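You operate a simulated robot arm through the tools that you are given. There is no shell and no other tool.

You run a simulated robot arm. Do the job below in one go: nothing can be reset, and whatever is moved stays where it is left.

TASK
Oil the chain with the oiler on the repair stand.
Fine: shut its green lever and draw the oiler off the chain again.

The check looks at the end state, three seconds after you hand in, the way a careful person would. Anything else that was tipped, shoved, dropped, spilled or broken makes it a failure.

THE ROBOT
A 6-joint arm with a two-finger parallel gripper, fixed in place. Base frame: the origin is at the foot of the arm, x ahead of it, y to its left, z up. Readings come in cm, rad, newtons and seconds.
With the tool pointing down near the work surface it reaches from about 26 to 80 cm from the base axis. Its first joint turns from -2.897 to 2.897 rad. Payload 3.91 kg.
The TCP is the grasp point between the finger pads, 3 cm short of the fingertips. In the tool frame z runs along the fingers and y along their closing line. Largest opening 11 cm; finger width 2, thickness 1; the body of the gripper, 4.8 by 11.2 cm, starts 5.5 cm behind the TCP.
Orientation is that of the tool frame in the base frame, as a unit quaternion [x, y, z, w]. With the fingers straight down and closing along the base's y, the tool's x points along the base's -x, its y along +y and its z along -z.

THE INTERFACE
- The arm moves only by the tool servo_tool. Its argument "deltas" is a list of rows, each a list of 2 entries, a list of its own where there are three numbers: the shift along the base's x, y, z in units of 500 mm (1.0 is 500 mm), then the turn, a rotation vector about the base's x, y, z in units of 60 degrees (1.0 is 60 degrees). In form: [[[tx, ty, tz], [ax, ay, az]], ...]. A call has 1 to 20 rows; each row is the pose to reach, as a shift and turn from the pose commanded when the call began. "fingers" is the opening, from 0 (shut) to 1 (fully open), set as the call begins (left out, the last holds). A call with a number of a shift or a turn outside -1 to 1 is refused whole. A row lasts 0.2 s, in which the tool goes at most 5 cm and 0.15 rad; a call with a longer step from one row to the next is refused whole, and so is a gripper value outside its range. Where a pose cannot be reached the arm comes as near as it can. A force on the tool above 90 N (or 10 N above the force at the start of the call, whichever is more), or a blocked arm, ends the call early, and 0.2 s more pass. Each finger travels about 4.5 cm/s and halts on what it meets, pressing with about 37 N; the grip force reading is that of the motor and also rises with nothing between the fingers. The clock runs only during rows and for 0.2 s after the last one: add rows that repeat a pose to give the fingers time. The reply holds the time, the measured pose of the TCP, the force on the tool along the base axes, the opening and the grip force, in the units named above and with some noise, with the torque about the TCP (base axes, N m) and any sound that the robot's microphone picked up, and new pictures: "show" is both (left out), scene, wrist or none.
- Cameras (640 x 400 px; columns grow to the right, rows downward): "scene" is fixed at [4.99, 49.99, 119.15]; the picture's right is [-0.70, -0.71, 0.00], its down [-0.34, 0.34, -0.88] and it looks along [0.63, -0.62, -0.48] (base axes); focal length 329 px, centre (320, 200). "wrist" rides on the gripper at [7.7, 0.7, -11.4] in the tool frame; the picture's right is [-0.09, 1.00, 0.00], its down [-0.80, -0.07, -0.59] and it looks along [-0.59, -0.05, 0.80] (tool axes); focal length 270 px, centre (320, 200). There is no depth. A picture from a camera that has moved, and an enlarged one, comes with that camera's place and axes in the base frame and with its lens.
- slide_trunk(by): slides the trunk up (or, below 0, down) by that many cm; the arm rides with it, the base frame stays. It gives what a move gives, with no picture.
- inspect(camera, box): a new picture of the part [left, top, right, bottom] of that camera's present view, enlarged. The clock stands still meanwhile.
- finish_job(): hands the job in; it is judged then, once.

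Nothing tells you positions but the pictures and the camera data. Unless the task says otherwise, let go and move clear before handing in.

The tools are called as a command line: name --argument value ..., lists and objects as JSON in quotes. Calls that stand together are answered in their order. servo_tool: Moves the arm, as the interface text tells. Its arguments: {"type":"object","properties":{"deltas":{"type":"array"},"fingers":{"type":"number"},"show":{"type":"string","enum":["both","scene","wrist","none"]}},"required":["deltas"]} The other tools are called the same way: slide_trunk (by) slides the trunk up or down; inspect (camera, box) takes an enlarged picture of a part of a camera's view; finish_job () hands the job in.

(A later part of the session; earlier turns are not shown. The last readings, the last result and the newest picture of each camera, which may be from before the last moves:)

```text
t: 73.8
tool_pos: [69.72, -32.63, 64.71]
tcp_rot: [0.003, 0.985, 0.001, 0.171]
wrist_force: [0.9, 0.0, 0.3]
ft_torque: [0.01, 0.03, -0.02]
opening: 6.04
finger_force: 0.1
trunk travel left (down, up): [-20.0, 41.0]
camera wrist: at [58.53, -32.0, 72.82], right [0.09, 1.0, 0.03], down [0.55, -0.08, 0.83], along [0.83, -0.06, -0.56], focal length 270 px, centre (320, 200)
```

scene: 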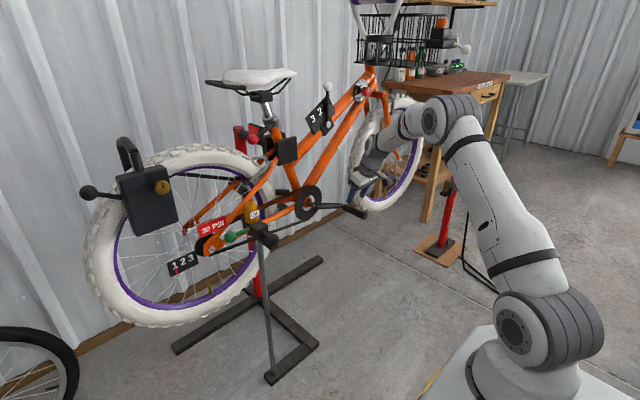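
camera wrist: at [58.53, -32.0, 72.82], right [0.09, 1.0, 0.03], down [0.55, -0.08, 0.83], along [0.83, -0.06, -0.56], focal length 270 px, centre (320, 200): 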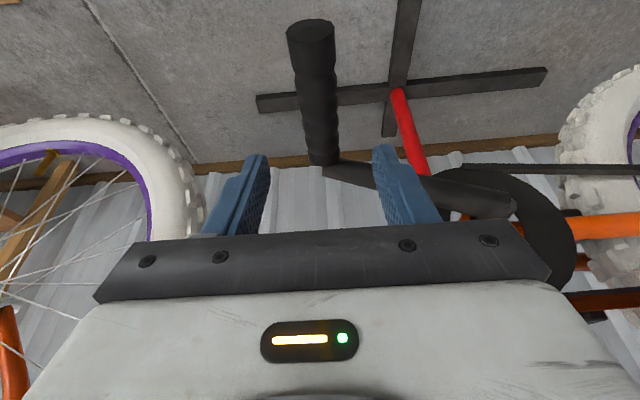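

servo_tool --deltas '[[[0.005, 0, -0.04], [0, 0, 0]], [[0.01, -0.001, -0.08], [0, 0, 0]], [[0.014, -0.001, -0.12], [0, 0, 0]], [[0.016, -0.001, -0.158], [0, 0, 0]]]' --show "wrist"

servo_tool --deltas '[[[0, 0, 0], [0, 0, 0]], [[0, 0, 0], [0, 0, 0]], [[0, 0, 0], [0, 0, 0]], [[0, 0, 0], [0, 0, 0]]]' --fingers 0.1

```text
t: 74.8
tool_pos: [70.44, -32.67, 56.87]
tcp_rot: [0.003, 0.985, 0.001, 0.17]
wrist_force: [-0.2, 0.2, 0.6]
ft_torque: [-0.04, 0.0, -0.03]
opening: 6.05
finger_force: 0.1
trunk travel left (down, up): [-20.0, 41.0]
camera wrist: at [59.34, -32.01, 64.98], right [0.09, 1.0, 0.03], down [0.55, -0.08, 0.83], along [0.83, -0.06, -0.56], focal length 270 px, centre (320, 200)
```

wrist: 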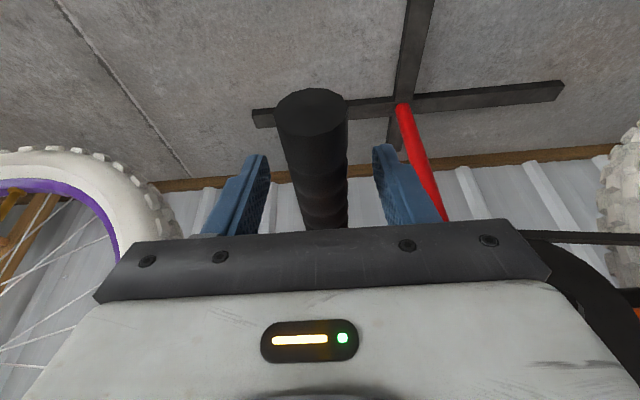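

```text
t: 75.8
tool_pos: [70.55, -32.58, 56.97]
tcp_rot: [0.002, 0.985, 0.002, 0.17]
wrist_force: [-1.6, 8.0, 0.1]
ft_torque: [-0.13, 0.12, 0.45]
opening: 2.66
finger_force: 44.8
trunk travel left (down, up): [-20.0, 41.0]
camera wrist: at [59.35, -31.95, 65.03], right [0.09, 1.0, 0.03], down [0.55, -0.08, 0.83], along [0.83, -0.05, -0.56], focal length 270 px, centre (320, 200)
```

scene: 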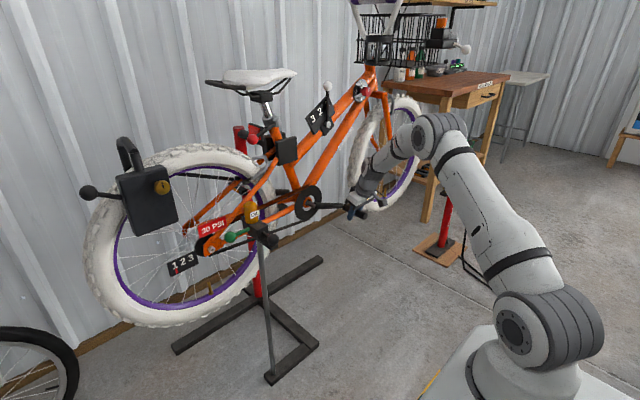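
wrist: 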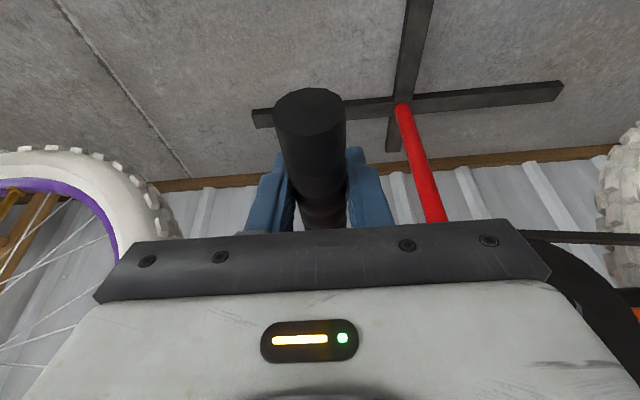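

I have the crank grip (2.66 cm across). I'll turn it a little in the forward-pedalling sense (down and back) and read the resistance.

servo_tool --deltas '[[[0, 0.003, -0.008], [0, 0, 0]], [[0, 0.007, -0.017], [0, 0, 0]], [[0, 0.011, -0.026], [0, 0, 0]], [[0, 0.016, -0.035], [0, 0, 0]], [[0, 0.022, -0.044], [0, 0, 0]]]'

inspect --camera "scene" --box '[190, 150, 400, 280]'

```text
t: 77.0
tool_pos: [70.64, -31.75, 54.74]
tcp_rot: [0.003, 0.985, 0.0, 0.171]
wrist_force: [-0.5, 2.4, 8.1]
ft_torque: [0.88, -0.52, 0.49]
opening: 2.65
finger_force: 44.5
trunk travel left (down, up): [-20.0, 41.0]
camera wrist: at [59.34, -31.01, 62.81], right [0.09, 1.0, 0.03], down [0.55, -0.08, 0.83], along [0.83, -0.06, -0.56], focal length 270 px, centre (320, 200)
```

scene: 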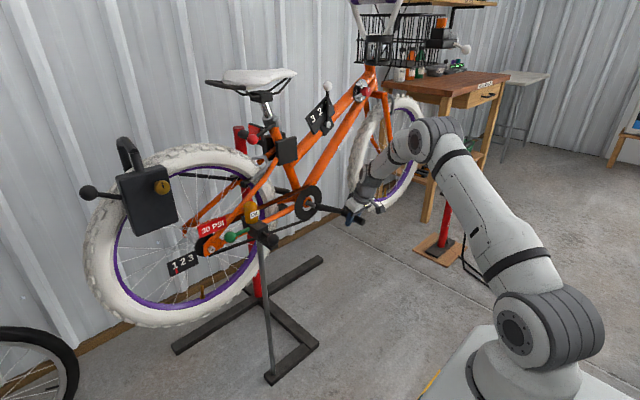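
wrist: 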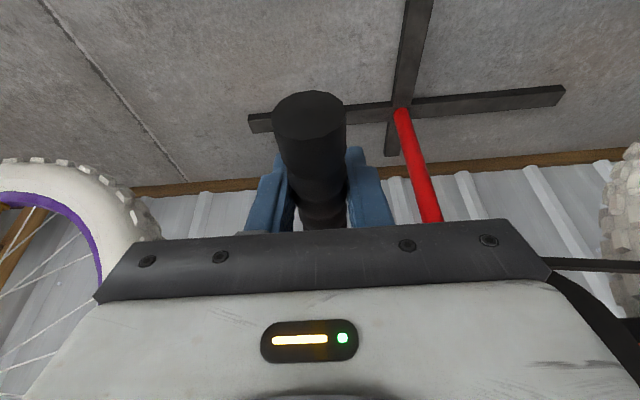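

```text
3.05 times, centred on (295, 215) of scene
camera zoom: at [4.99, 49.99, 119.15], right [-0.7, -0.71, 0.0], down [-0.34, 0.34, -0.88], along [0.63, -0.62, -0.48], focal length 1002 px, centre (396, 154)
```

zoom: 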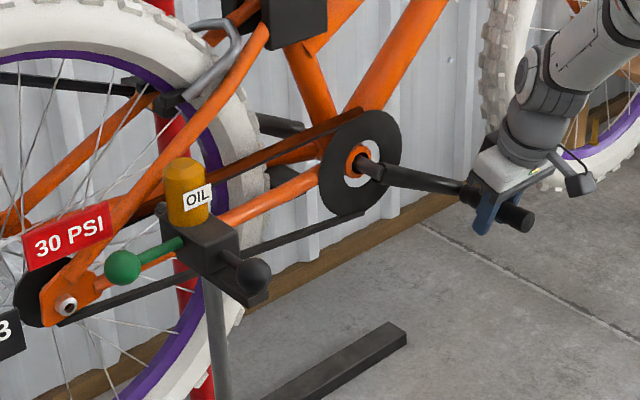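

The crank turns with about 8 N, and the drive side moves with it. I'll carry on around the circle, checking forces as I go.

servo_tool --deltas '[[[0, 0.0164, -0.025], [0, 0, 0]], [[0, 0.0358, -0.049], [0, 0, 0]], [[0, 0.0576, -0.0708], [0, 0, 0]], [[0, 0.0814, -0.0902], [0, 0, 0]], [[0, 0.1072, -0.107], [0, 0, 0]]]' --show "wrist"

inspect --camera "scene" --box '[190, 150, 400, 280]'

```text
t: 78.2
tool_pos: [70.45, -26.28, 48.79]
tcp_rot: [0.003, 0.986, 0.003, 0.167]
wrist_force: [9.1, -11.8, -25.4]
ft_torque: [-0.07, 0.53, 0.34]
opening: 2.68
finger_force: 27.8
trunk travel left (down, up): [-20.0, 41.0]
camera wrist: at [59.35, -25.54, 56.96], right [0.09, 1.0, 0.04], down [0.56, -0.08, 0.82], along [0.82, -0.05, -0.57], focal length 270 px, centre (320, 200)
```

wrist: 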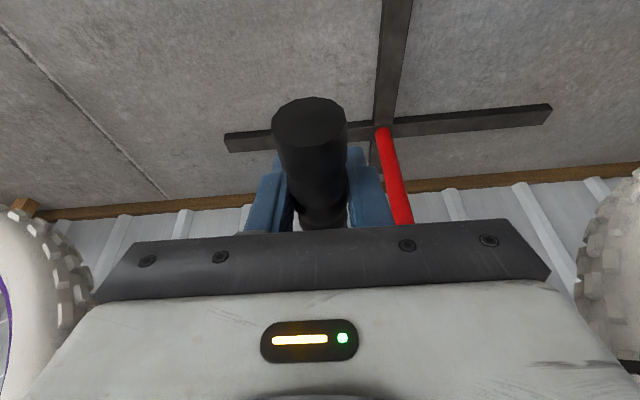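

```text
3.05 times, centred on (295, 215) of scene
camera zoom: at [4.99, 49.99, 119.15], right [-0.7, -0.71, 0.0], down [-0.34, 0.34, -0.88], along [0.63, -0.62, -0.48], focal length 1002 px, centre (396, 154)
```

zoom: 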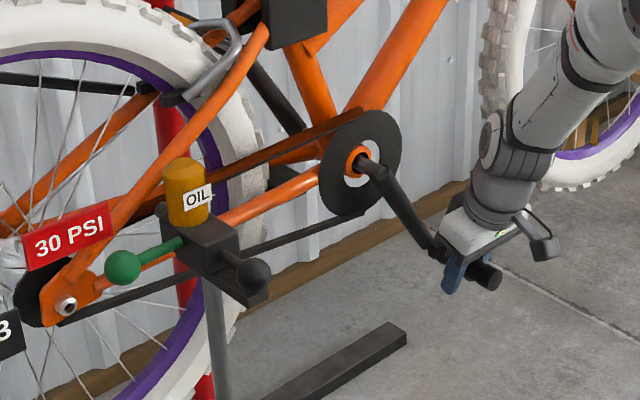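

The crank is turning well, now about 40° round from where it started. I'll continue through the bottom of the circle.

servo_tool --deltas '[[[0, 0.0312, -0.021], [0, 0, 0]], [[0, 0.0604, -0.0324], [0, 0, 0]], [[0, 0.0908, -0.0404], [0, 0, 0]], [[0, 0.1218, -0.0454], [0, 0, 0]], [[0, 0.1532, -0.047], [0, 0, 0]]]' --show "wrist"

inspect --camera "scene" --box '[190, 150, 400, 280]'

```text
t: 79.5
tool_pos: [70.63, -18.61, 46.9]
tcp_rot: [0.003, 0.985, 0.0, 0.17]
wrist_force: [-2.5, -5.2, -4.3]
ft_torque: [0.73, -0.13, 0.44]
opening: 2.67
finger_force: 45.0
trunk travel left (down, up): [-20.0, 41.0]
camera wrist: at [59.34, -17.94, 55.07], right [0.09, 1.0, 0.03], down [0.55, -0.08, 0.83], along [0.83, -0.06, -0.56], focal length 270 px, centre (320, 200)
```

wrist: 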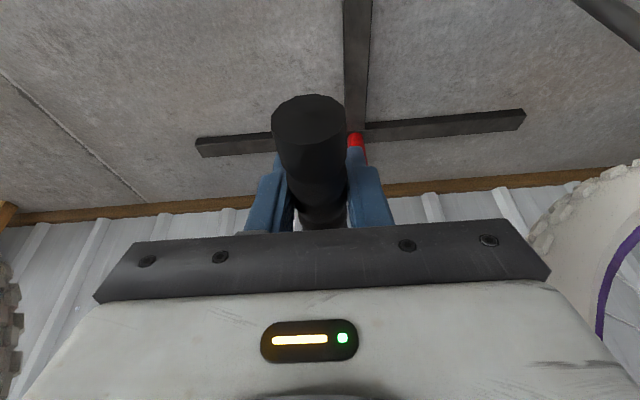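

```text
3.05 times, centred on (295, 215) of scene
camera zoom: at [4.99, 49.99, 119.15], right [-0.7, -0.71, 0.0], down [-0.34, 0.34, -0.88], along [0.63, -0.62, -0.48], focal length 1002 px, centre (396, 154)
```

zoom: 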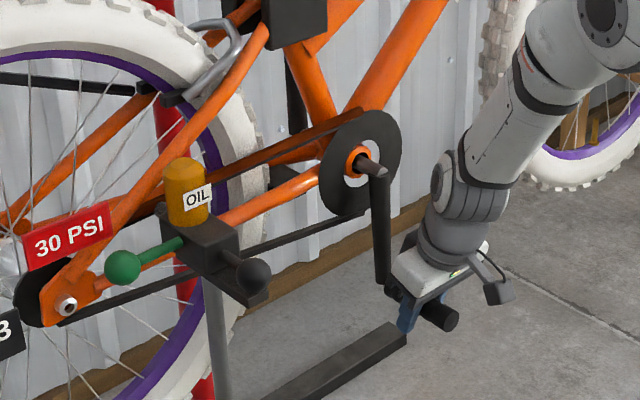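

The crank is at the bottom with low forces. I'll continue up the back side.

servo_tool --deltas '[[[0, 0.0314, 0.0016], [0, 0, 0]], [[0, 0.0624, 0.0066], [0, 0, 0]], [[0, 0.0928, 0.0146], [0, 0, 0]], [[0, 0.122, 0.026], [0, 0, 0]], [[0, 0.15, 0.0402], [0, 0, 0]], [[0, 0.1764, 0.0572], [0, 0, 0]], [[0, 0.2008, 0.077], [0, 0, 0]], [[0, 0.223, 0.0992], [0, 0, 0]]]' --show "wrist"

inspect --camera "scene" --box '[190, 150, 400, 280]'

```text
t: 81.2
tool_pos: [70.59, -7.52, 52.08]
tcp_rot: [0.003, 0.985, 0.0, 0.173]
wrist_force: [1.4, -10.0, 5.6]
ft_torque: [0.36, -0.33, 0.54]
opening: 2.68
finger_force: 41.4
trunk travel left (down, up): [-20.0, 41.0]
camera wrist: at [59.36, -6.8, 60.09], right [0.09, 1.0, 0.03], down [0.55, -0.08, 0.83], along [0.83, -0.06, -0.56], focal length 270 px, centre (320, 200)
```

wrist: 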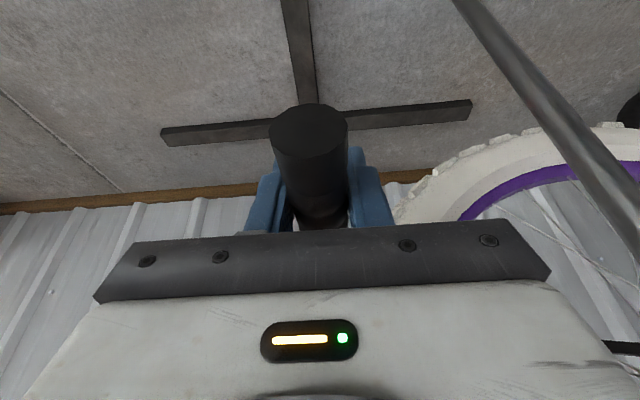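

```text
3.05 times, centred on (295, 215) of scene
camera zoom: at [4.99, 49.99, 119.15], right [-0.7, -0.71, 0.0], down [-0.34, 0.34, -0.88], along [0.63, -0.62, -0.48], focal length 1002 px, centre (396, 154)
```

zoom: 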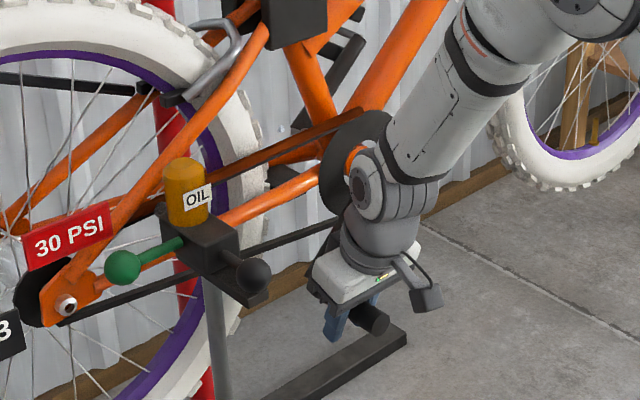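

servo_tool --deltas '[[[0, 0.027, 0.0386], [0, 0, 0]], [[0, 0.0492, 0.0796], [0, 0, 0]], [[0, 0.0648, 0.1236], [0, 0, 0]], [[0, 0.0734, 0.1696], [0, 0, 0]], [[0, 0.0746, 0.2164], [0, 0, 0]], [[0, 0.0684, 0.2628], [0, 0, 0]], [[0, 0.0552, 0.3076], [0, 0, 0]]]' --show "wrist"

inspect --camera "scene" --box '[190, 110, 400, 280]'

```text
t: 82.8
tool_pos: [70.61, -5.49, 66.62]
tcp_rot: [0.008, 0.986, 0.002, 0.164]
wrist_force: [21.1, -65.5, -43.1]
ft_torque: [2.66, -0.54, 1.64]
opening: 4.38
finger_force: 33.0
trunk travel left (down, up): [-20.0, 41.0]
camera wrist: at [59.45, -4.79, 74.82], right [0.1, 0.99, 0.04], down [0.56, -0.08, 0.82], along [0.82, -0.06, -0.57], focal length 270 px, centre (320, 200)
```

wrist: 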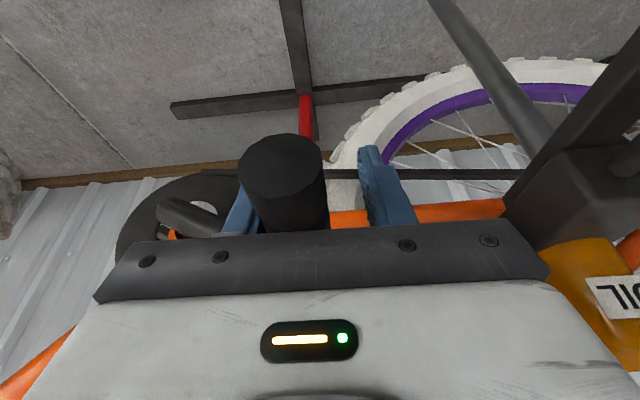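

```text
2.35 times, centred on (295, 195) of scene
camera zoom: at [4.99, 49.99, 119.15], right [-0.7, -0.71, 0.0], down [-0.34, 0.34, -0.88], along [0.63, -0.62, -0.48], focal length 774 px, centre (379, 212)
```

zoom: 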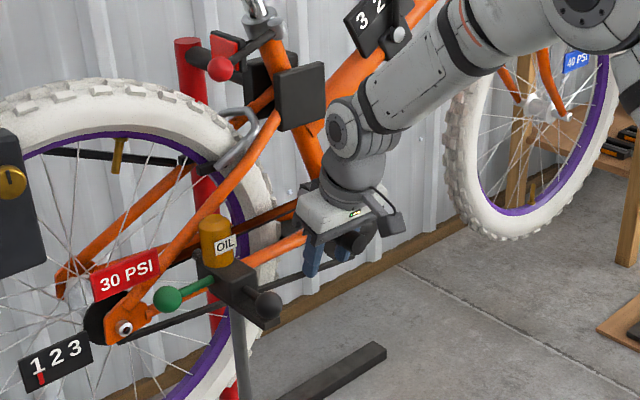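

The rear wheel turns with the crank, so the drivetrain runs. My circle estimate is off here, though, and side force built up to 65 N. Refitting from the images gives the crank axis at (−19.1, 60.8) and radius 14.5, so I'll re-centre the hand on the grip.

servo_tool --deltas '[[[0, -0.015, 0.004], [0, 0, 0]], [[0, -0.03, 0.009], [0, 0, 0]], [[0, -0.038, 0.013], [0, 0, 0]], [[0, -0.038, 0.013], [0, 0, 0]], [[0, -0.038, 0.013], [0, 0, 0]]]' --show "wrist"

inspect --camera "scene" --box '[190, 150, 330, 260]'

```text
t: 84.0
tool_pos: [70.51, -7.07, 67.75]
tcp_rot: [0.005, 0.986, 0.002, 0.169]
wrist_force: [-7.2, -38.3, -32.7]
ft_torque: [1.53, -0.8, 0.66]
opening: 3.05
finger_force: 19.1
trunk travel left (down, up): [-20.0, 41.0]
camera wrist: at [59.39, -6.29, 75.87], right [0.09, 1.0, 0.03], down [0.56, -0.08, 0.83], along [0.82, -0.06, -0.56], focal length 270 px, centre (320, 200)
```

wrist: 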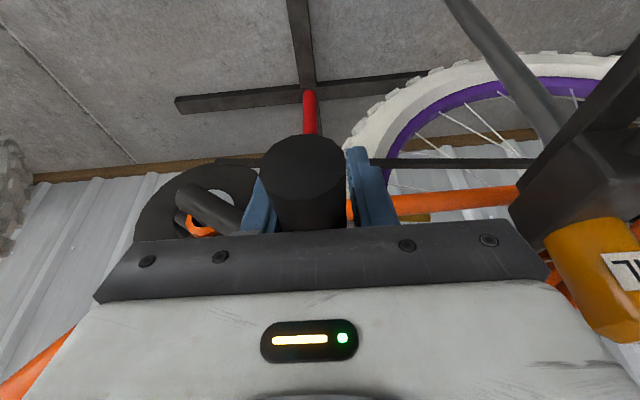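

```text
3.64 times, centred on (260, 205) of scene
camera zoom: at [4.99, 49.99, 119.15], right [-0.7, -0.71, 0.0], down [-0.34, 0.34, -0.88], along [0.63, -0.62, -0.48], focal length 1196 px, centre (538, 182)
```

zoom: 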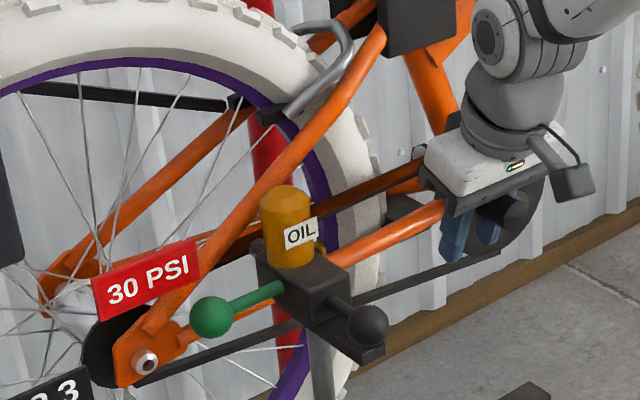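

servo_tool --deltas '[[[0, -0.018, 0.006], [0, 0, 0]], [[0, -0.046, 0.038], [0, 0, 0]], [[0, -0.08, 0.066], [0, 0, 0]], [[0, -0.118, 0.09], [0, 0, 0]], [[0, -0.16, 0.108], [0, 0, 0]]]' --show "wrist"

inspect --camera "scene" --box '[190, 130, 360, 260]'

```text
t: 85.2
tool_pos: [70.75, -14.62, 73.73]
tcp_rot: [0.003, 0.985, -0.001, 0.174]
wrist_force: [3.8, 10.3, 13.4]
ft_torque: [0.64, -0.47, 0.44]
opening: 2.66
finger_force: 44.7
trunk travel left (down, up): [-20.0, 41.0]
camera wrist: at [59.46, -13.92, 81.81], right [0.09, 1.0, 0.03], down [0.55, -0.07, 0.83], along [0.83, -0.06, -0.55], focal length 270 px, centre (320, 200)
```

wrist: 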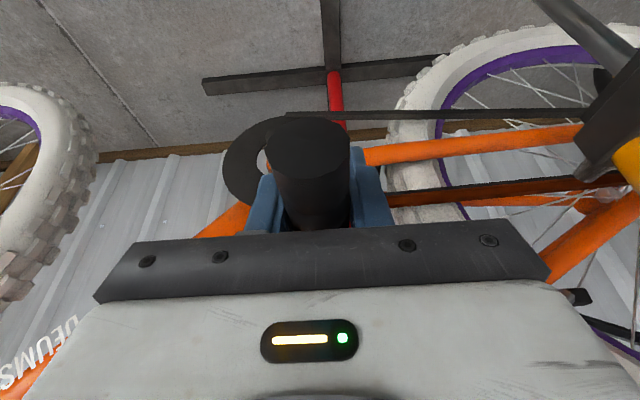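

```text
3.08 times, centred on (275, 195) of scene
camera zoom: at [4.99, 49.99, 119.15], right [-0.7, -0.71, 0.0], down [-0.34, 0.34, -0.88], along [0.63, -0.62, -0.48], focal length 1012 px, centre (458, 215)
```

zoom: 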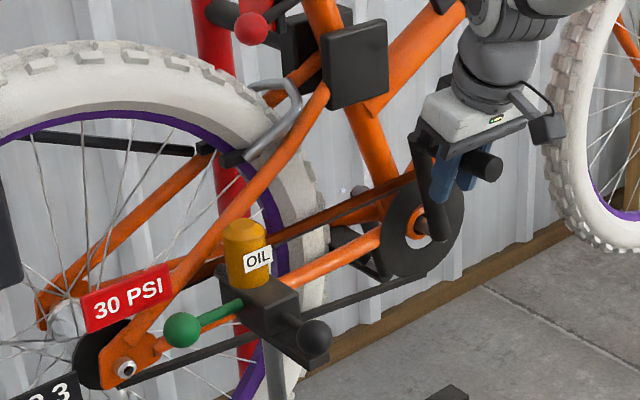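

The grip is re-centred, forces are low, and the crank is near the top. I'll carry on over the top.

servo_tool --deltas '[[[0, -0.0432, 0.0144], [0, 0, 0]], [[0, -0.0886, 0.018], [0, 0, 0]], [[0, -0.134, 0.0144], [0, 0, 0]], [[0, -0.1782, 0.0038], [0, 0, 0]], [[0, -0.2202, -0.0136], [0, 0, 0]], [[0, -0.259, -0.0374], [0, 0, 0]]]' --show "wrist"

inspect --camera "scene" --box '[190, 130, 360, 260]'

```text
t: 86.7
tool_pos: [70.46, -27.66, 71.25]
tcp_rot: [0.003, 0.986, 0.001, 0.168]
wrist_force: [5.9, -0.3, -3.9]
ft_torque: [-0.21, 0.26, 0.14]
opening: 2.7
finger_force: 28.5
trunk travel left (down, up): [-20.0, 41.0]
camera wrist: at [59.36, -26.99, 79.44], right [0.09, 1.0, 0.03], down [0.56, -0.08, 0.83], along [0.83, -0.06, -0.56], focal length 270 px, centre (320, 200)
```

wrist: 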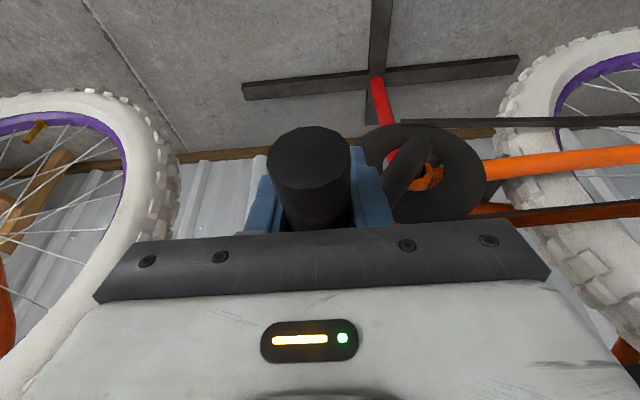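

```text
3.08 times, centred on (275, 195) of scene
camera zoom: at [4.99, 49.99, 119.15], right [-0.7, -0.71, 0.0], down [-0.34, 0.34, -0.88], along [0.63, -0.62, -0.48], focal length 1012 px, centre (458, 215)
```

zoom: 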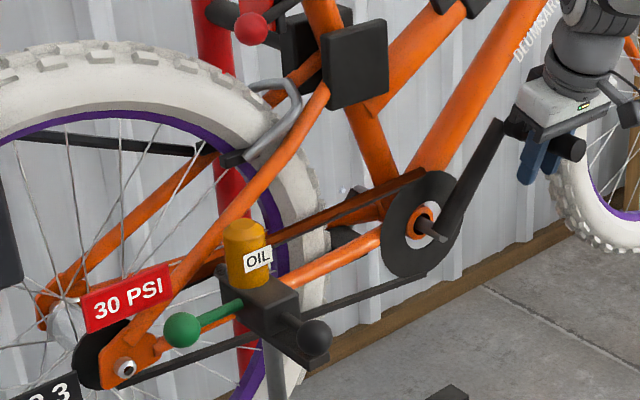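

inspect --camera "scene" --box '[255, 175, 335, 220]'

inspect --camera "scene" --box '[225, 195, 275, 225]'

inspect --camera "scene" --box '[190, 170, 330, 260]'

```text
8.00 times, centred on (295, 198) of scene
camera zoom: at [4.99, 49.99, 119.15], right [-0.7, -0.71, 0.0], down [-0.34, 0.34, -0.88], along [0.63, -0.62, -0.48], focal length 2631 px, centre (520, 220)
```

zoom: 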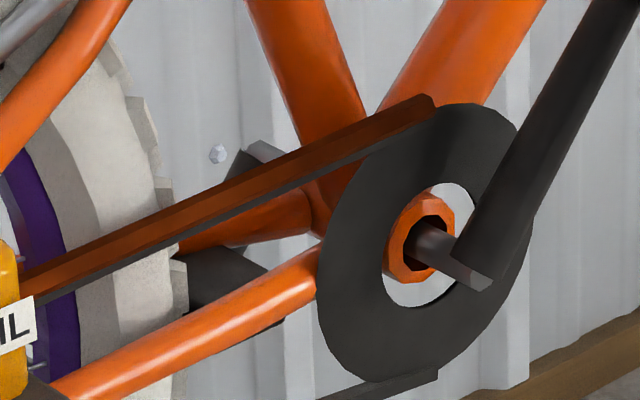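

```text
12.80 times, centred on (250, 210) of scene
camera zoom: at [4.99, 49.99, 119.15], right [-0.7, -0.71, 0.0], down [-0.34, 0.34, -0.88], along [0.63, -0.62, -0.48], focal length 4210 px, centre (1216, 72)
```

zoom: 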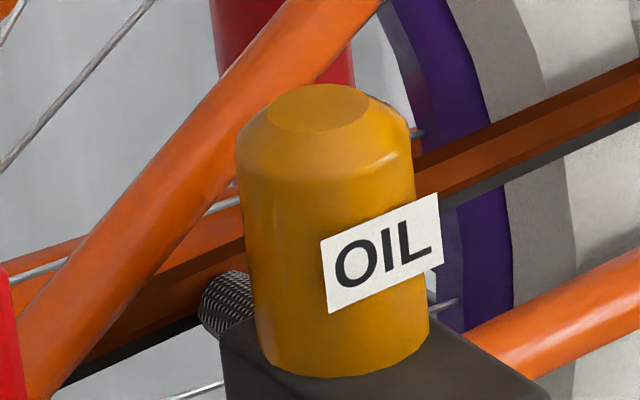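

```text
4.44 times, centred on (260, 215) of scene
camera zoom: at [4.99, 49.99, 119.15], right [-0.7, -0.71, 0.0], down [-0.34, 0.34, -0.88], along [0.63, -0.62, -0.48], focal length 1462 px, centre (587, 133)
```

zoom: 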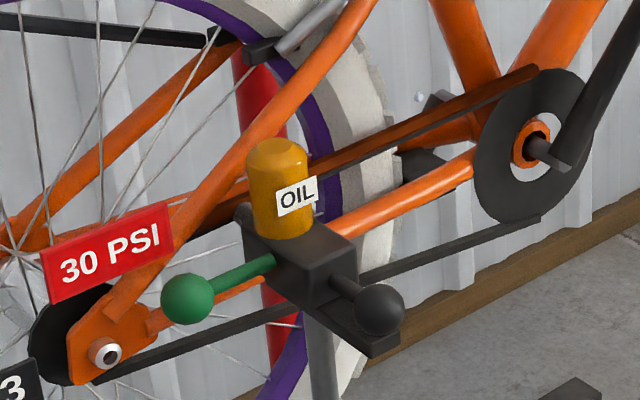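

The brown layer looks darker than before cranking, which fits the chain taking up oil. I'll continue down the front side.

servo_tool --deltas '[[[0, -0.0346, -0.0356], [0, 0, 0]], [[0, -0.0642, -0.0706], [0, 0, 0]], [[0, -0.088, -0.1086], [0, 0, 0]], [[0, -0.1054, -0.1506], [0, 0, 0]], [[0, -0.116, -0.1946], [0, 0, 0]], [[0, -0.1196, -0.2406], [0, 0, 0]]]' --show "wrist"

inspect --camera "scene" --box '[190, 170, 330, 260]'

```text
t: 88.0
tool_pos: [70.56, -33.57, 59.31]
tcp_rot: [0.003, 0.985, 0.0, 0.17]
wrist_force: [-2.6, 4.2, 3.9]
ft_torque: [0.45, 0.43, 0.35]
opening: 2.67
finger_force: 44.4
trunk travel left (down, up): [-20.0, 41.0]
camera wrist: at [59.35, -32.81, 67.51], right [0.09, 1.0, 0.03], down [0.55, -0.08, 0.83], along [0.83, -0.06, -0.56], focal length 270 px, centre (320, 200)
```

wrist: 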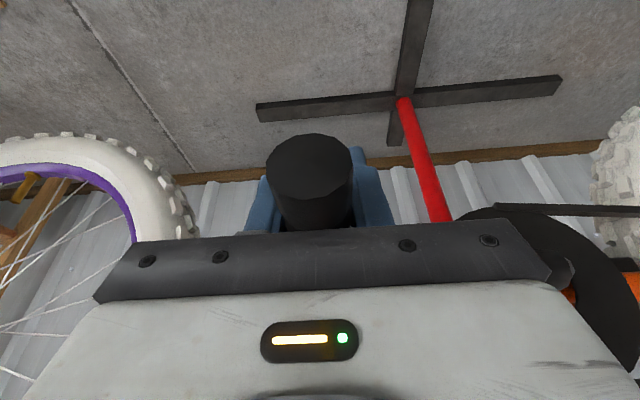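

```text
4.44 times, centred on (260, 215) of scene
camera zoom: at [4.99, 49.99, 119.15], right [-0.7, -0.71, 0.0], down [-0.34, 0.34, -0.88], along [0.63, -0.62, -0.48], focal length 1462 px, centre (587, 133)
```

zoom: 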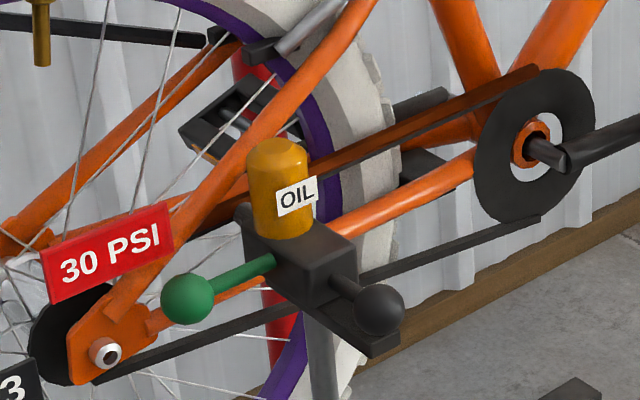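

The strip keeps darkening. I'll go on into a second turn, down through the bottom.

servo_tool --deltas '[[[0, 0.0036, -0.046], [0, 0, 0]], [[0, 0.0142, -0.09], [0, 0, 0]], [[0, 0.0316, -0.132], [0, 0, 0]], [[0, 0.0554, -0.17], [0, 0, 0]], [[0, 0.085, -0.204], [0, 0, 0]], [[0, 0.1196, -0.233], [0, 0, 0]], [[0, 0.1584, -0.256], [0, 0, 0]], [[0, 0.2004, -0.274], [0, 0, 0]], [[0, 0.2446, -0.284], [0, 0, 0]], [[0, 0.29, -0.288], [0, 0, 0]]]' --show "wrist"

inspect --camera "scene" --box '[190, 170, 330, 260]'

```text
t: 90.2
tool_pos: [70.54, -19.05, 45.19]
tcp_rot: [0.002, 0.985, 0.001, 0.171]
wrist_force: [-8.4, 1.5, -2.9]
ft_torque: [-0.11, 0.21, 0.43]
opening: 2.72
finger_force: 29.0
trunk travel left (down, up): [-20.0, 41.0]
camera wrist: at [59.27, -18.33, 53.23], right [0.09, 1.0, 0.03], down [0.56, -0.08, 0.83], along [0.83, -0.05, -0.56], focal length 270 px, centre (320, 200)
```

wrist: 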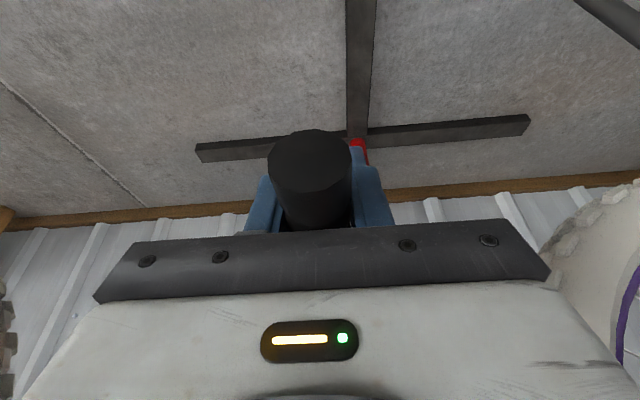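

```text
4.44 times, centred on (260, 215) of scene
camera zoom: at [4.99, 49.99, 119.15], right [-0.7, -0.71, 0.0], down [-0.34, 0.34, -0.88], along [0.63, -0.62, -0.48], focal length 1462 px, centre (587, 133)
```

zoom: 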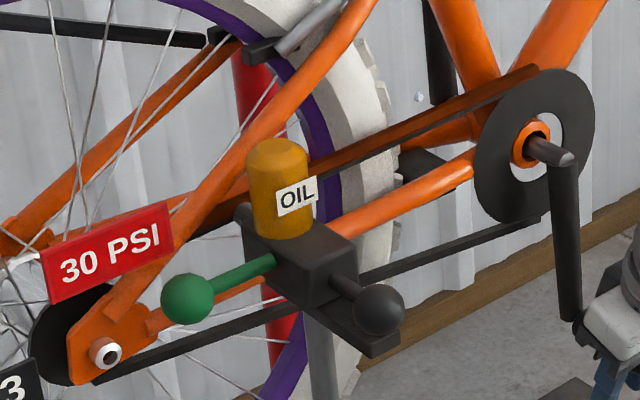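

inspect --camera "scene" --box '[255, 175, 335, 220]'

inspect --camera "scene" --box '[280, 180, 310, 200]'

inspect --camera "scene" --box '[240, 230, 340, 395]'

```text
8.00 times, centred on (295, 198) of scene
camera zoom: at [4.99, 49.99, 119.15], right [-0.7, -0.71, 0.0], down [-0.34, 0.34, -0.88], along [0.63, -0.62, -0.48], focal length 2631 px, centre (520, 220)
```

zoom: 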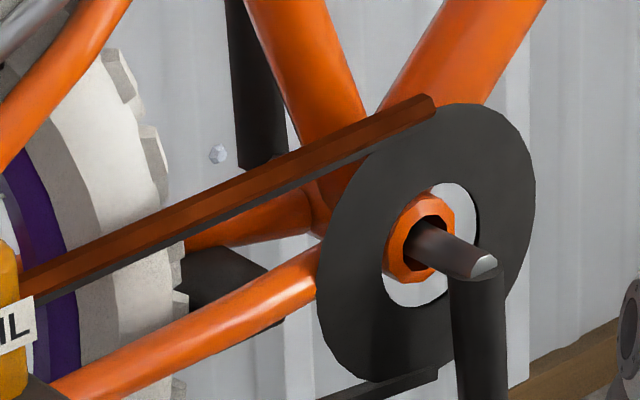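

```text
16.00 times, centred on (295, 190) of scene
camera zoom: at [4.99, 49.99, 119.15], right [-0.7, -0.71, 0.0], down [-0.34, 0.34, -0.88], along [0.63, -0.62, -0.48], focal length 5263 px, centre (720, 360)
```

zoom: 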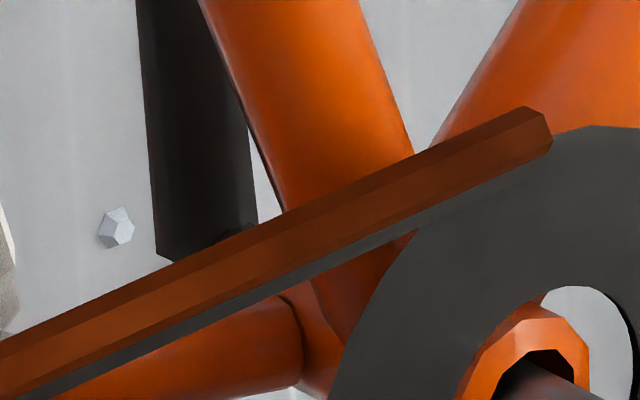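

```text
2.42 times, centred on (290, 312) of scene
camera zoom: at [4.99, 49.99, 119.15], right [-0.7, -0.71, 0.0], down [-0.34, 0.34, -0.88], along [0.63, -0.62, -0.48], focal length 797 px, centre (393, -73)
```

zoom: 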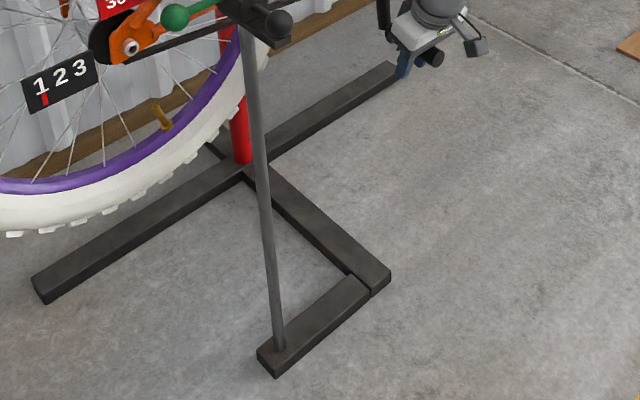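

The strip may be darkening only slowly, and there's nothing on the floor. I'll keep cranking at a somewhat quicker pace, using the refined circle.

servo_tool --deltas '[[[0, 0.075, 0.01], [0, 0, 0]], [[0, 0.145, 0.04], [0, 0, 0]], [[0, 0.205, 0.088], [0, 0, 0]], [[0, 0.2512, 0.15], [0, 0, 0]], [[0, 0.2802, 0.222], [0, 0, 0]], [[0, 0.29, 0.3], [0, 0, 0]]]' --show "wrist"

```text
t: 91.7
tool_pos: [70.71, -4.51, 60.12]
tcp_rot: [0.002, 0.985, 0.001, 0.171]
wrist_force: [-10.2, 12.2, 1.6]
ft_torque: [-0.33, -0.92, 0.6]
opening: 2.69
finger_force: 37.9
trunk travel left (down, up): [-20.0, 41.0]
camera wrist: at [59.43, -3.81, 68.33], right [0.09, 1.0, 0.03], down [0.55, -0.07, 0.83], along [0.83, -0.06, -0.56], focal length 270 px, centre (320, 200)
```

wrist: 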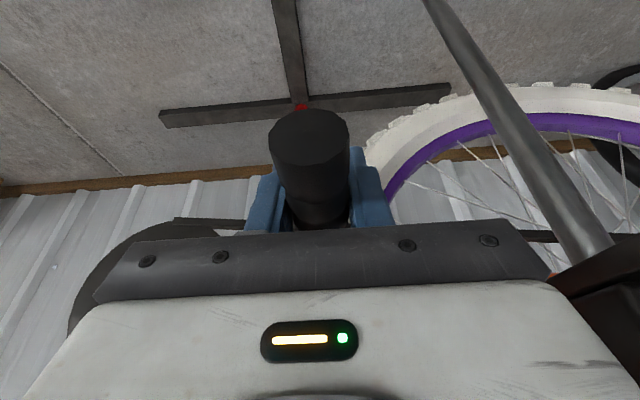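

Forces stay low on the corrected circle. I'll continue over the top and down the front.

servo_tool --deltas '[[[0, -0.0098, 0.076], [0, 0, 0]], [[0, -0.0388, 0.146], [0, 0, 0]], [[0, -0.085, 0.206], [0, 0, 0]], [[0, -0.145, 0.252], [0, 0, 0]], [[0, -0.215, 0.28], [0, 0, 0]], [[0, -0.29, 0.29], [0, 0, 0]]]' --show "wrist"

inspect --camera "scene" --box '[190, 170, 330, 260]'

```text
t: 93.0
tool_pos: [70.5, -19.15, 74.53]
tcp_rot: [0.004, 0.985, -0.001, 0.171]
wrist_force: [19.8, 0.5, 11.1]
ft_torque: [0.24, -0.83, 0.26]
opening: 2.67
finger_force: 45.1
trunk travel left (down, up): [-20.0, 41.0]
camera wrist: at [59.35, -18.36, 82.57], right [0.09, 1.0, 0.03], down [0.55, -0.07, 0.83], along [0.83, -0.06, -0.56], focal length 270 px, centre (320, 200)
```

wrist: 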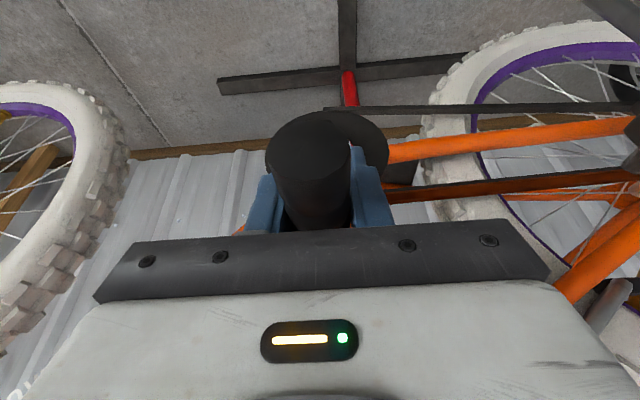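

```text
4.44 times, centred on (260, 215) of scene
camera zoom: at [4.99, 49.99, 119.15], right [-0.7, -0.71, 0.0], down [-0.34, 0.34, -0.88], along [0.63, -0.62, -0.48], focal length 1462 px, centre (587, 133)
```

zoom: 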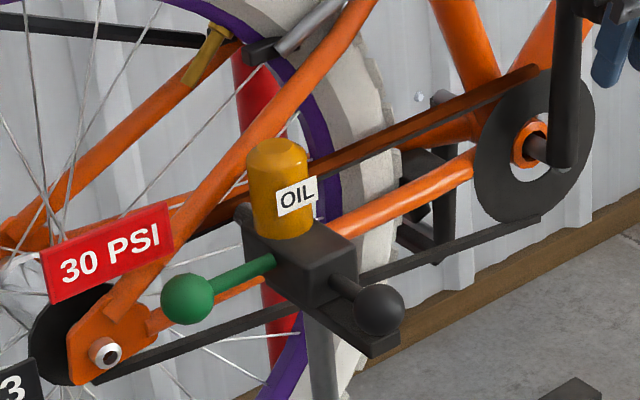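

inspect --camera "wrist" --box '[380, 90, 640, 250]'

inspect --camera "scene" --box '[255, 185, 310, 215]'

```text
2.46 times, centred on (510, 170) of wrist
camera zoom: at [59.35, -18.36, 82.57], right [0.09, 1.0, 0.03], down [0.55, -0.07, 0.83], along [0.83, -0.06, -0.56], focal length 665 px, centre (-148, 274)
```

zoom: 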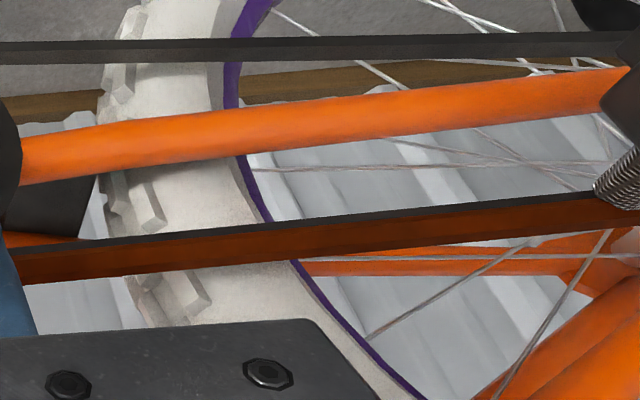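

```text
11.64 times, centred on (282, 200) of scene
camera zoom: at [4.99, 49.99, 119.15], right [-0.7, -0.71, 0.0], down [-0.34, 0.34, -0.88], along [0.63, -0.62, -0.48], focal length 3828 px, centre (756, 200)
```

zoom: 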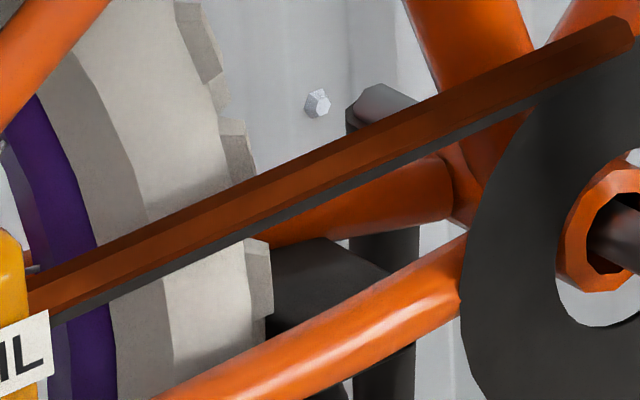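

The strip is clearly a darker brown than before cranking, in the same crop. The chain seems to be taking oil as it runs, so I'll keep turning.

servo_tool --deltas '[[[0, -0.075, -0.01], [0, 0, 0]], [[0, -0.145, -0.038], [0, 0, 0]], [[0, -0.205, -0.084], [0, 0, 0]], [[0, -0.2512, -0.144], [0, 0, 0]], [[0, -0.2802, -0.214], [0, 0, 0]], [[0, -0.29, -0.29], [0, 0, 0]], [[0, -0.2802, -0.366], [0, 0, 0]], [[0, -0.2512, -0.436], [0, 0, 0]], [[0, -0.205, -0.496], [0, 0, 0]], [[0, -0.145, -0.542], [0, 0, 0]], [[0, -0.075, -0.57], [0, 0, 0]], [[0, 0, -0.58], [0, 0, 0]]]' --show "wrist"

inspect --camera "scene" --box '[255, 185, 310, 215]'

inspect --camera "scene" --box '[190, 170, 330, 260]'

```text
t: 95.7
tool_pos: [70.34, -18.93, 45.53]
tcp_rot: [0.003, 0.986, 0.002, 0.169]
wrist_force: [-11.8, 0.8, -11.4]
ft_torque: [0.13, 0.96, 0.3]
opening: 2.66
finger_force: 44.4
trunk travel left (down, up): [-20.0, 41.0]
camera wrist: at [59.25, -18.23, 53.65], right [0.09, 1.0, 0.03], down [0.56, -0.08, 0.83], along [0.83, -0.05, -0.56], focal length 270 px, centre (320, 200)
```

wrist: 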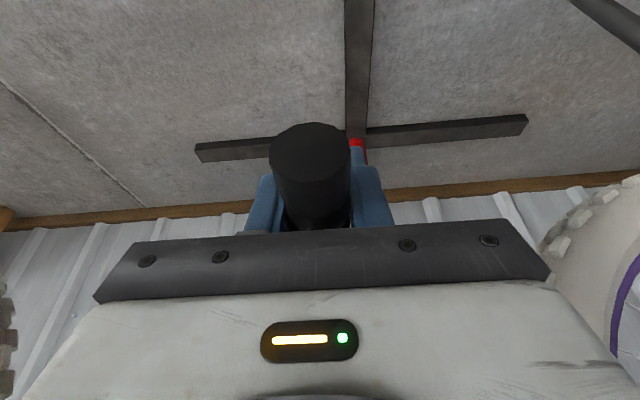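

```text
11.64 times, centred on (282, 200) of scene
camera zoom: at [4.99, 49.99, 119.15], right [-0.7, -0.71, 0.0], down [-0.34, 0.34, -0.88], along [0.63, -0.62, -0.48], focal length 3828 px, centre (756, 200)
```

zoom: 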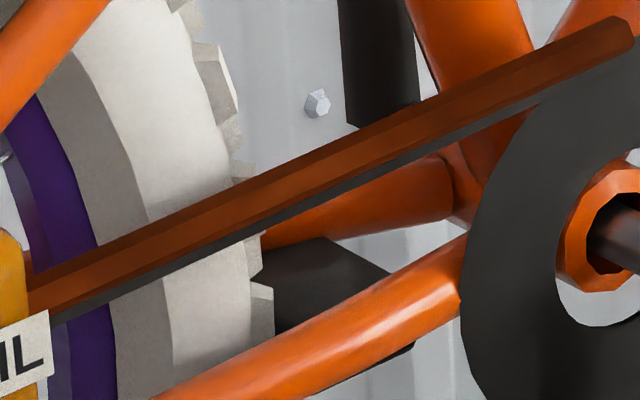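

```text
4.44 times, centred on (260, 215) of scene
camera zoom: at [4.99, 49.99, 119.15], right [-0.7, -0.71, 0.0], down [-0.34, 0.34, -0.88], along [0.63, -0.62, -0.48], focal length 1462 px, centre (587, 133)
```

zoom: 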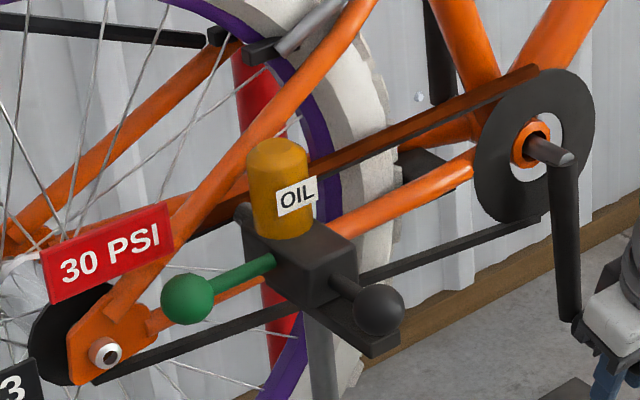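

No obvious change between the last two views. A full chain loop takes about 2.5 crank turns and I've done about 2.2, so I'll continue turning past three.

servo_tool --deltas '[[[0, 0.075, 0.01], [0, 0, 0]], [[0, 0.145, 0.038], [0, 0, 0]], [[0, 0.205, 0.084], [0, 0, 0]], [[0, 0.2512, 0.144], [0, 0, 0]], [[0, 0.2802, 0.214], [0, 0, 0]], [[0, 0.29, 0.29], [0, 0, 0]], [[0, 0.2802, 0.366], [0, 0, 0]], [[0, 0.2512, 0.436], [0, 0, 0]], [[0, 0.205, 0.496], [0, 0, 0]], [[0, 0.145, 0.542], [0, 0, 0]], [[0, 0.075, 0.57], [0, 0, 0]], [[0, 0, 0.58], [0, 0, 0]]]' --show "wrist"

inspect --camera "scene" --box '[190, 170, 330, 260]'

```text
t: 98.2
tool_pos: [70.38, -19.18, 74.5]
tcp_rot: [0.002, 0.985, 0.0, 0.172]
wrist_force: [9.3, -4.1, 16.2]
ft_torque: [-0.34, -0.28, -0.05]
opening: 2.7
finger_force: 37.2
trunk travel left (down, up): [-20.0, 41.0]
camera wrist: at [59.18, -18.42, 82.65], right [0.09, 1.0, 0.03], down [0.55, -0.07, 0.83], along [0.83, -0.06, -0.56], focal length 270 px, centre (320, 200)
```

wrist: 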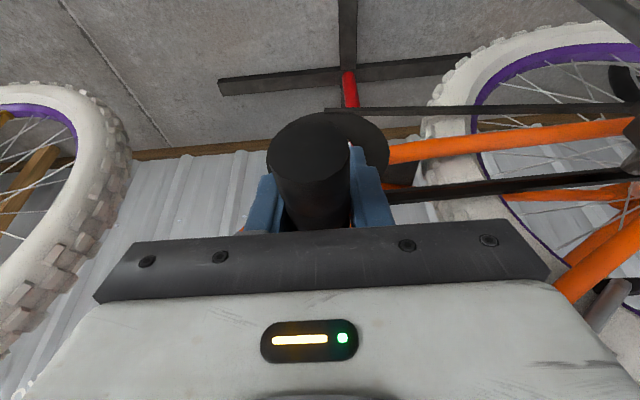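

```text
4.44 times, centred on (260, 215) of scene
camera zoom: at [4.99, 49.99, 119.15], right [-0.7, -0.71, 0.0], down [-0.34, 0.34, -0.88], along [0.63, -0.62, -0.48], focal length 1462 px, centre (587, 133)
```

zoom: 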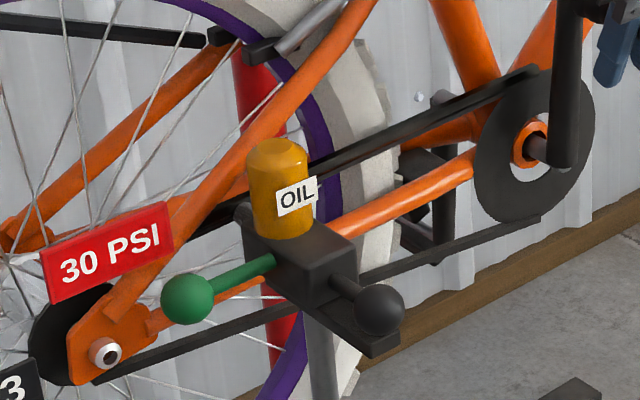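

The chain strip has turned black, so the whole chain is oiled. I'll bring the crank round to its original resting angle, then release it and go straight to shutting the lever.

servo_tool --deltas '[[[0, -0.075, -0.01], [0, 0, 0]], [[0, -0.145, -0.038], [0, 0, 0]], [[0, -0.205, -0.084], [0, 0, 0]], [[0, -0.2512, -0.144], [0, 0, 0]], [[0, -0.2802, -0.214], [0, 0, 0]], [[0, -0.29, -0.29], [0, 0, 0]], [[0, -0.2802, -0.366], [0, 0, 0]], [[0, -0.2714, -0.392], [0, 0, 0]], [[0, -0.2714, -0.392], [0, 0, 0]]]' --show "wrist"

servo_tool --deltas '[[[0, 0, 0], [0, 0, 0]], [[0, 0, 0], [0, 0, 0]], [[0, 0, 0], [0, 0, 0]]]' --fingers 0.55 --show "wrist"

```text
t: 100.2
tool_pos: [70.43, -32.8, 54.98]
tcp_rot: [0.004, 0.985, 0.001, 0.172]
wrist_force: [-12.2, -6.8, 3.8]
ft_torque: [0.89, -1.26, 0.74]
opening: 2.66
finger_force: 44.9
trunk travel left (down, up): [-20.0, 41.0]
camera wrist: at [59.34, -32.0, 63.08], right [0.09, 1.0, 0.03], down [0.55, -0.08, 0.83], along [0.83, -0.06, -0.56], focal length 270 px, centre (320, 200)
```

wrist: 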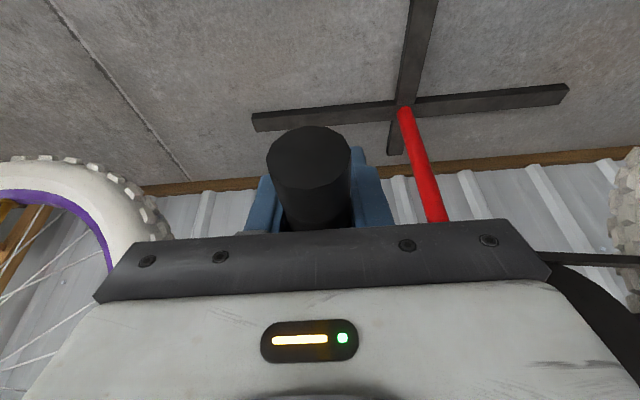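

```text
t: 101.0
tool_pos: [70.53, -32.62, 54.92]
tcp_rot: [0.004, 0.985, 0.001, 0.171]
wrist_force: [0.4, -0.5, 0.5]
ft_torque: [0.01, 0.0, 0.05]
opening: 6.06
finger_force: 0.0
trunk travel left (down, up): [-20.0, 41.0]
camera wrist: at [59.4, -31.92, 63.05], right [0.09, 1.0, 0.03], down [0.55, -0.08, 0.83], along [0.83, -0.06, -0.56], focal length 270 px, centre (320, 200)
```

wrist: 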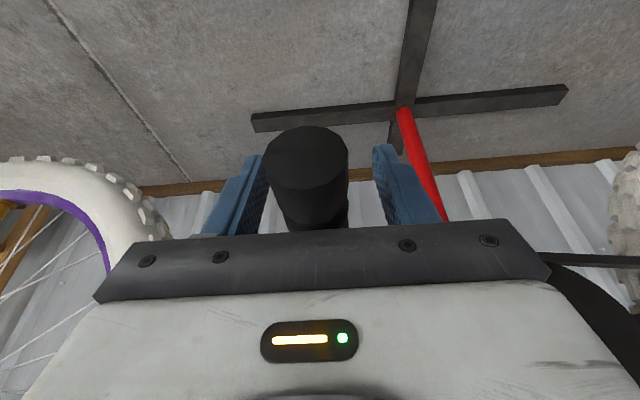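

The crank is released at its original position. I'll back out and lower the trunk again so the tool can tilt for the lever.

servo_tool --deltas '[[[-0.027, 0, 0.075], [0, 0, 0]], [[-0.054, 0, 0.15], [0, 0, 0]], [[-0.1, 0.03, 0.22], [0, 0, 0]], [[-0.16, 0.08, 0.27], [0, 0, 0]], [[-0.21, 0.15, 0.31], [0, 0, 0]], [[-0.24, 0.23, 0.34], [0, 0, 0]], [[-0.24, 0.32, 0.36], [0, 0, 0]]]' --fingers 0.55 --show "scene"

slide_trunk --by -15

```text
t: 102.7
tool_pos: [58.5, -16.51, 72.99]
tcp_rot: [0.003, 0.985, 0.002, 0.171]
wrist_force: [0.4, -0.5, 0.5]
ft_torque: [0.02, -0.02, -0.03]
opening: 6.06
finger_force: 0.1
trunk travel left (down, up): [-20.0, 41.0]
```

scene: 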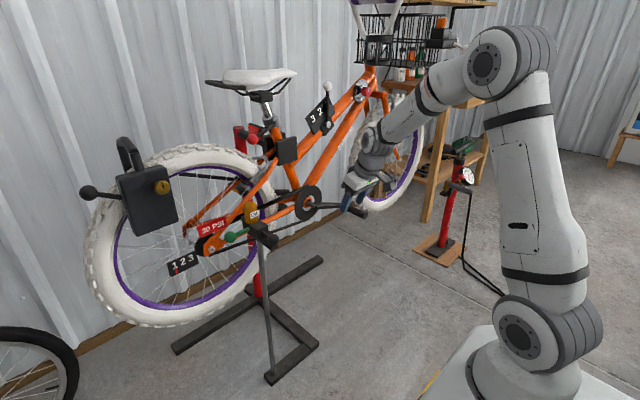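

```text
t: 104.4
tool_pos: [58.37, -16.61, 57.87]
tcp_rot: [0.004, 0.985, 0.001, 0.17]
wrist_force: [-0.6, 0.3, 1.1]
ft_torque: [0.02, 0.04, 0.01]
opening: 6.05
finger_force: 0.0
trunk travel left (down, up): [-5.0, 56.0]
```

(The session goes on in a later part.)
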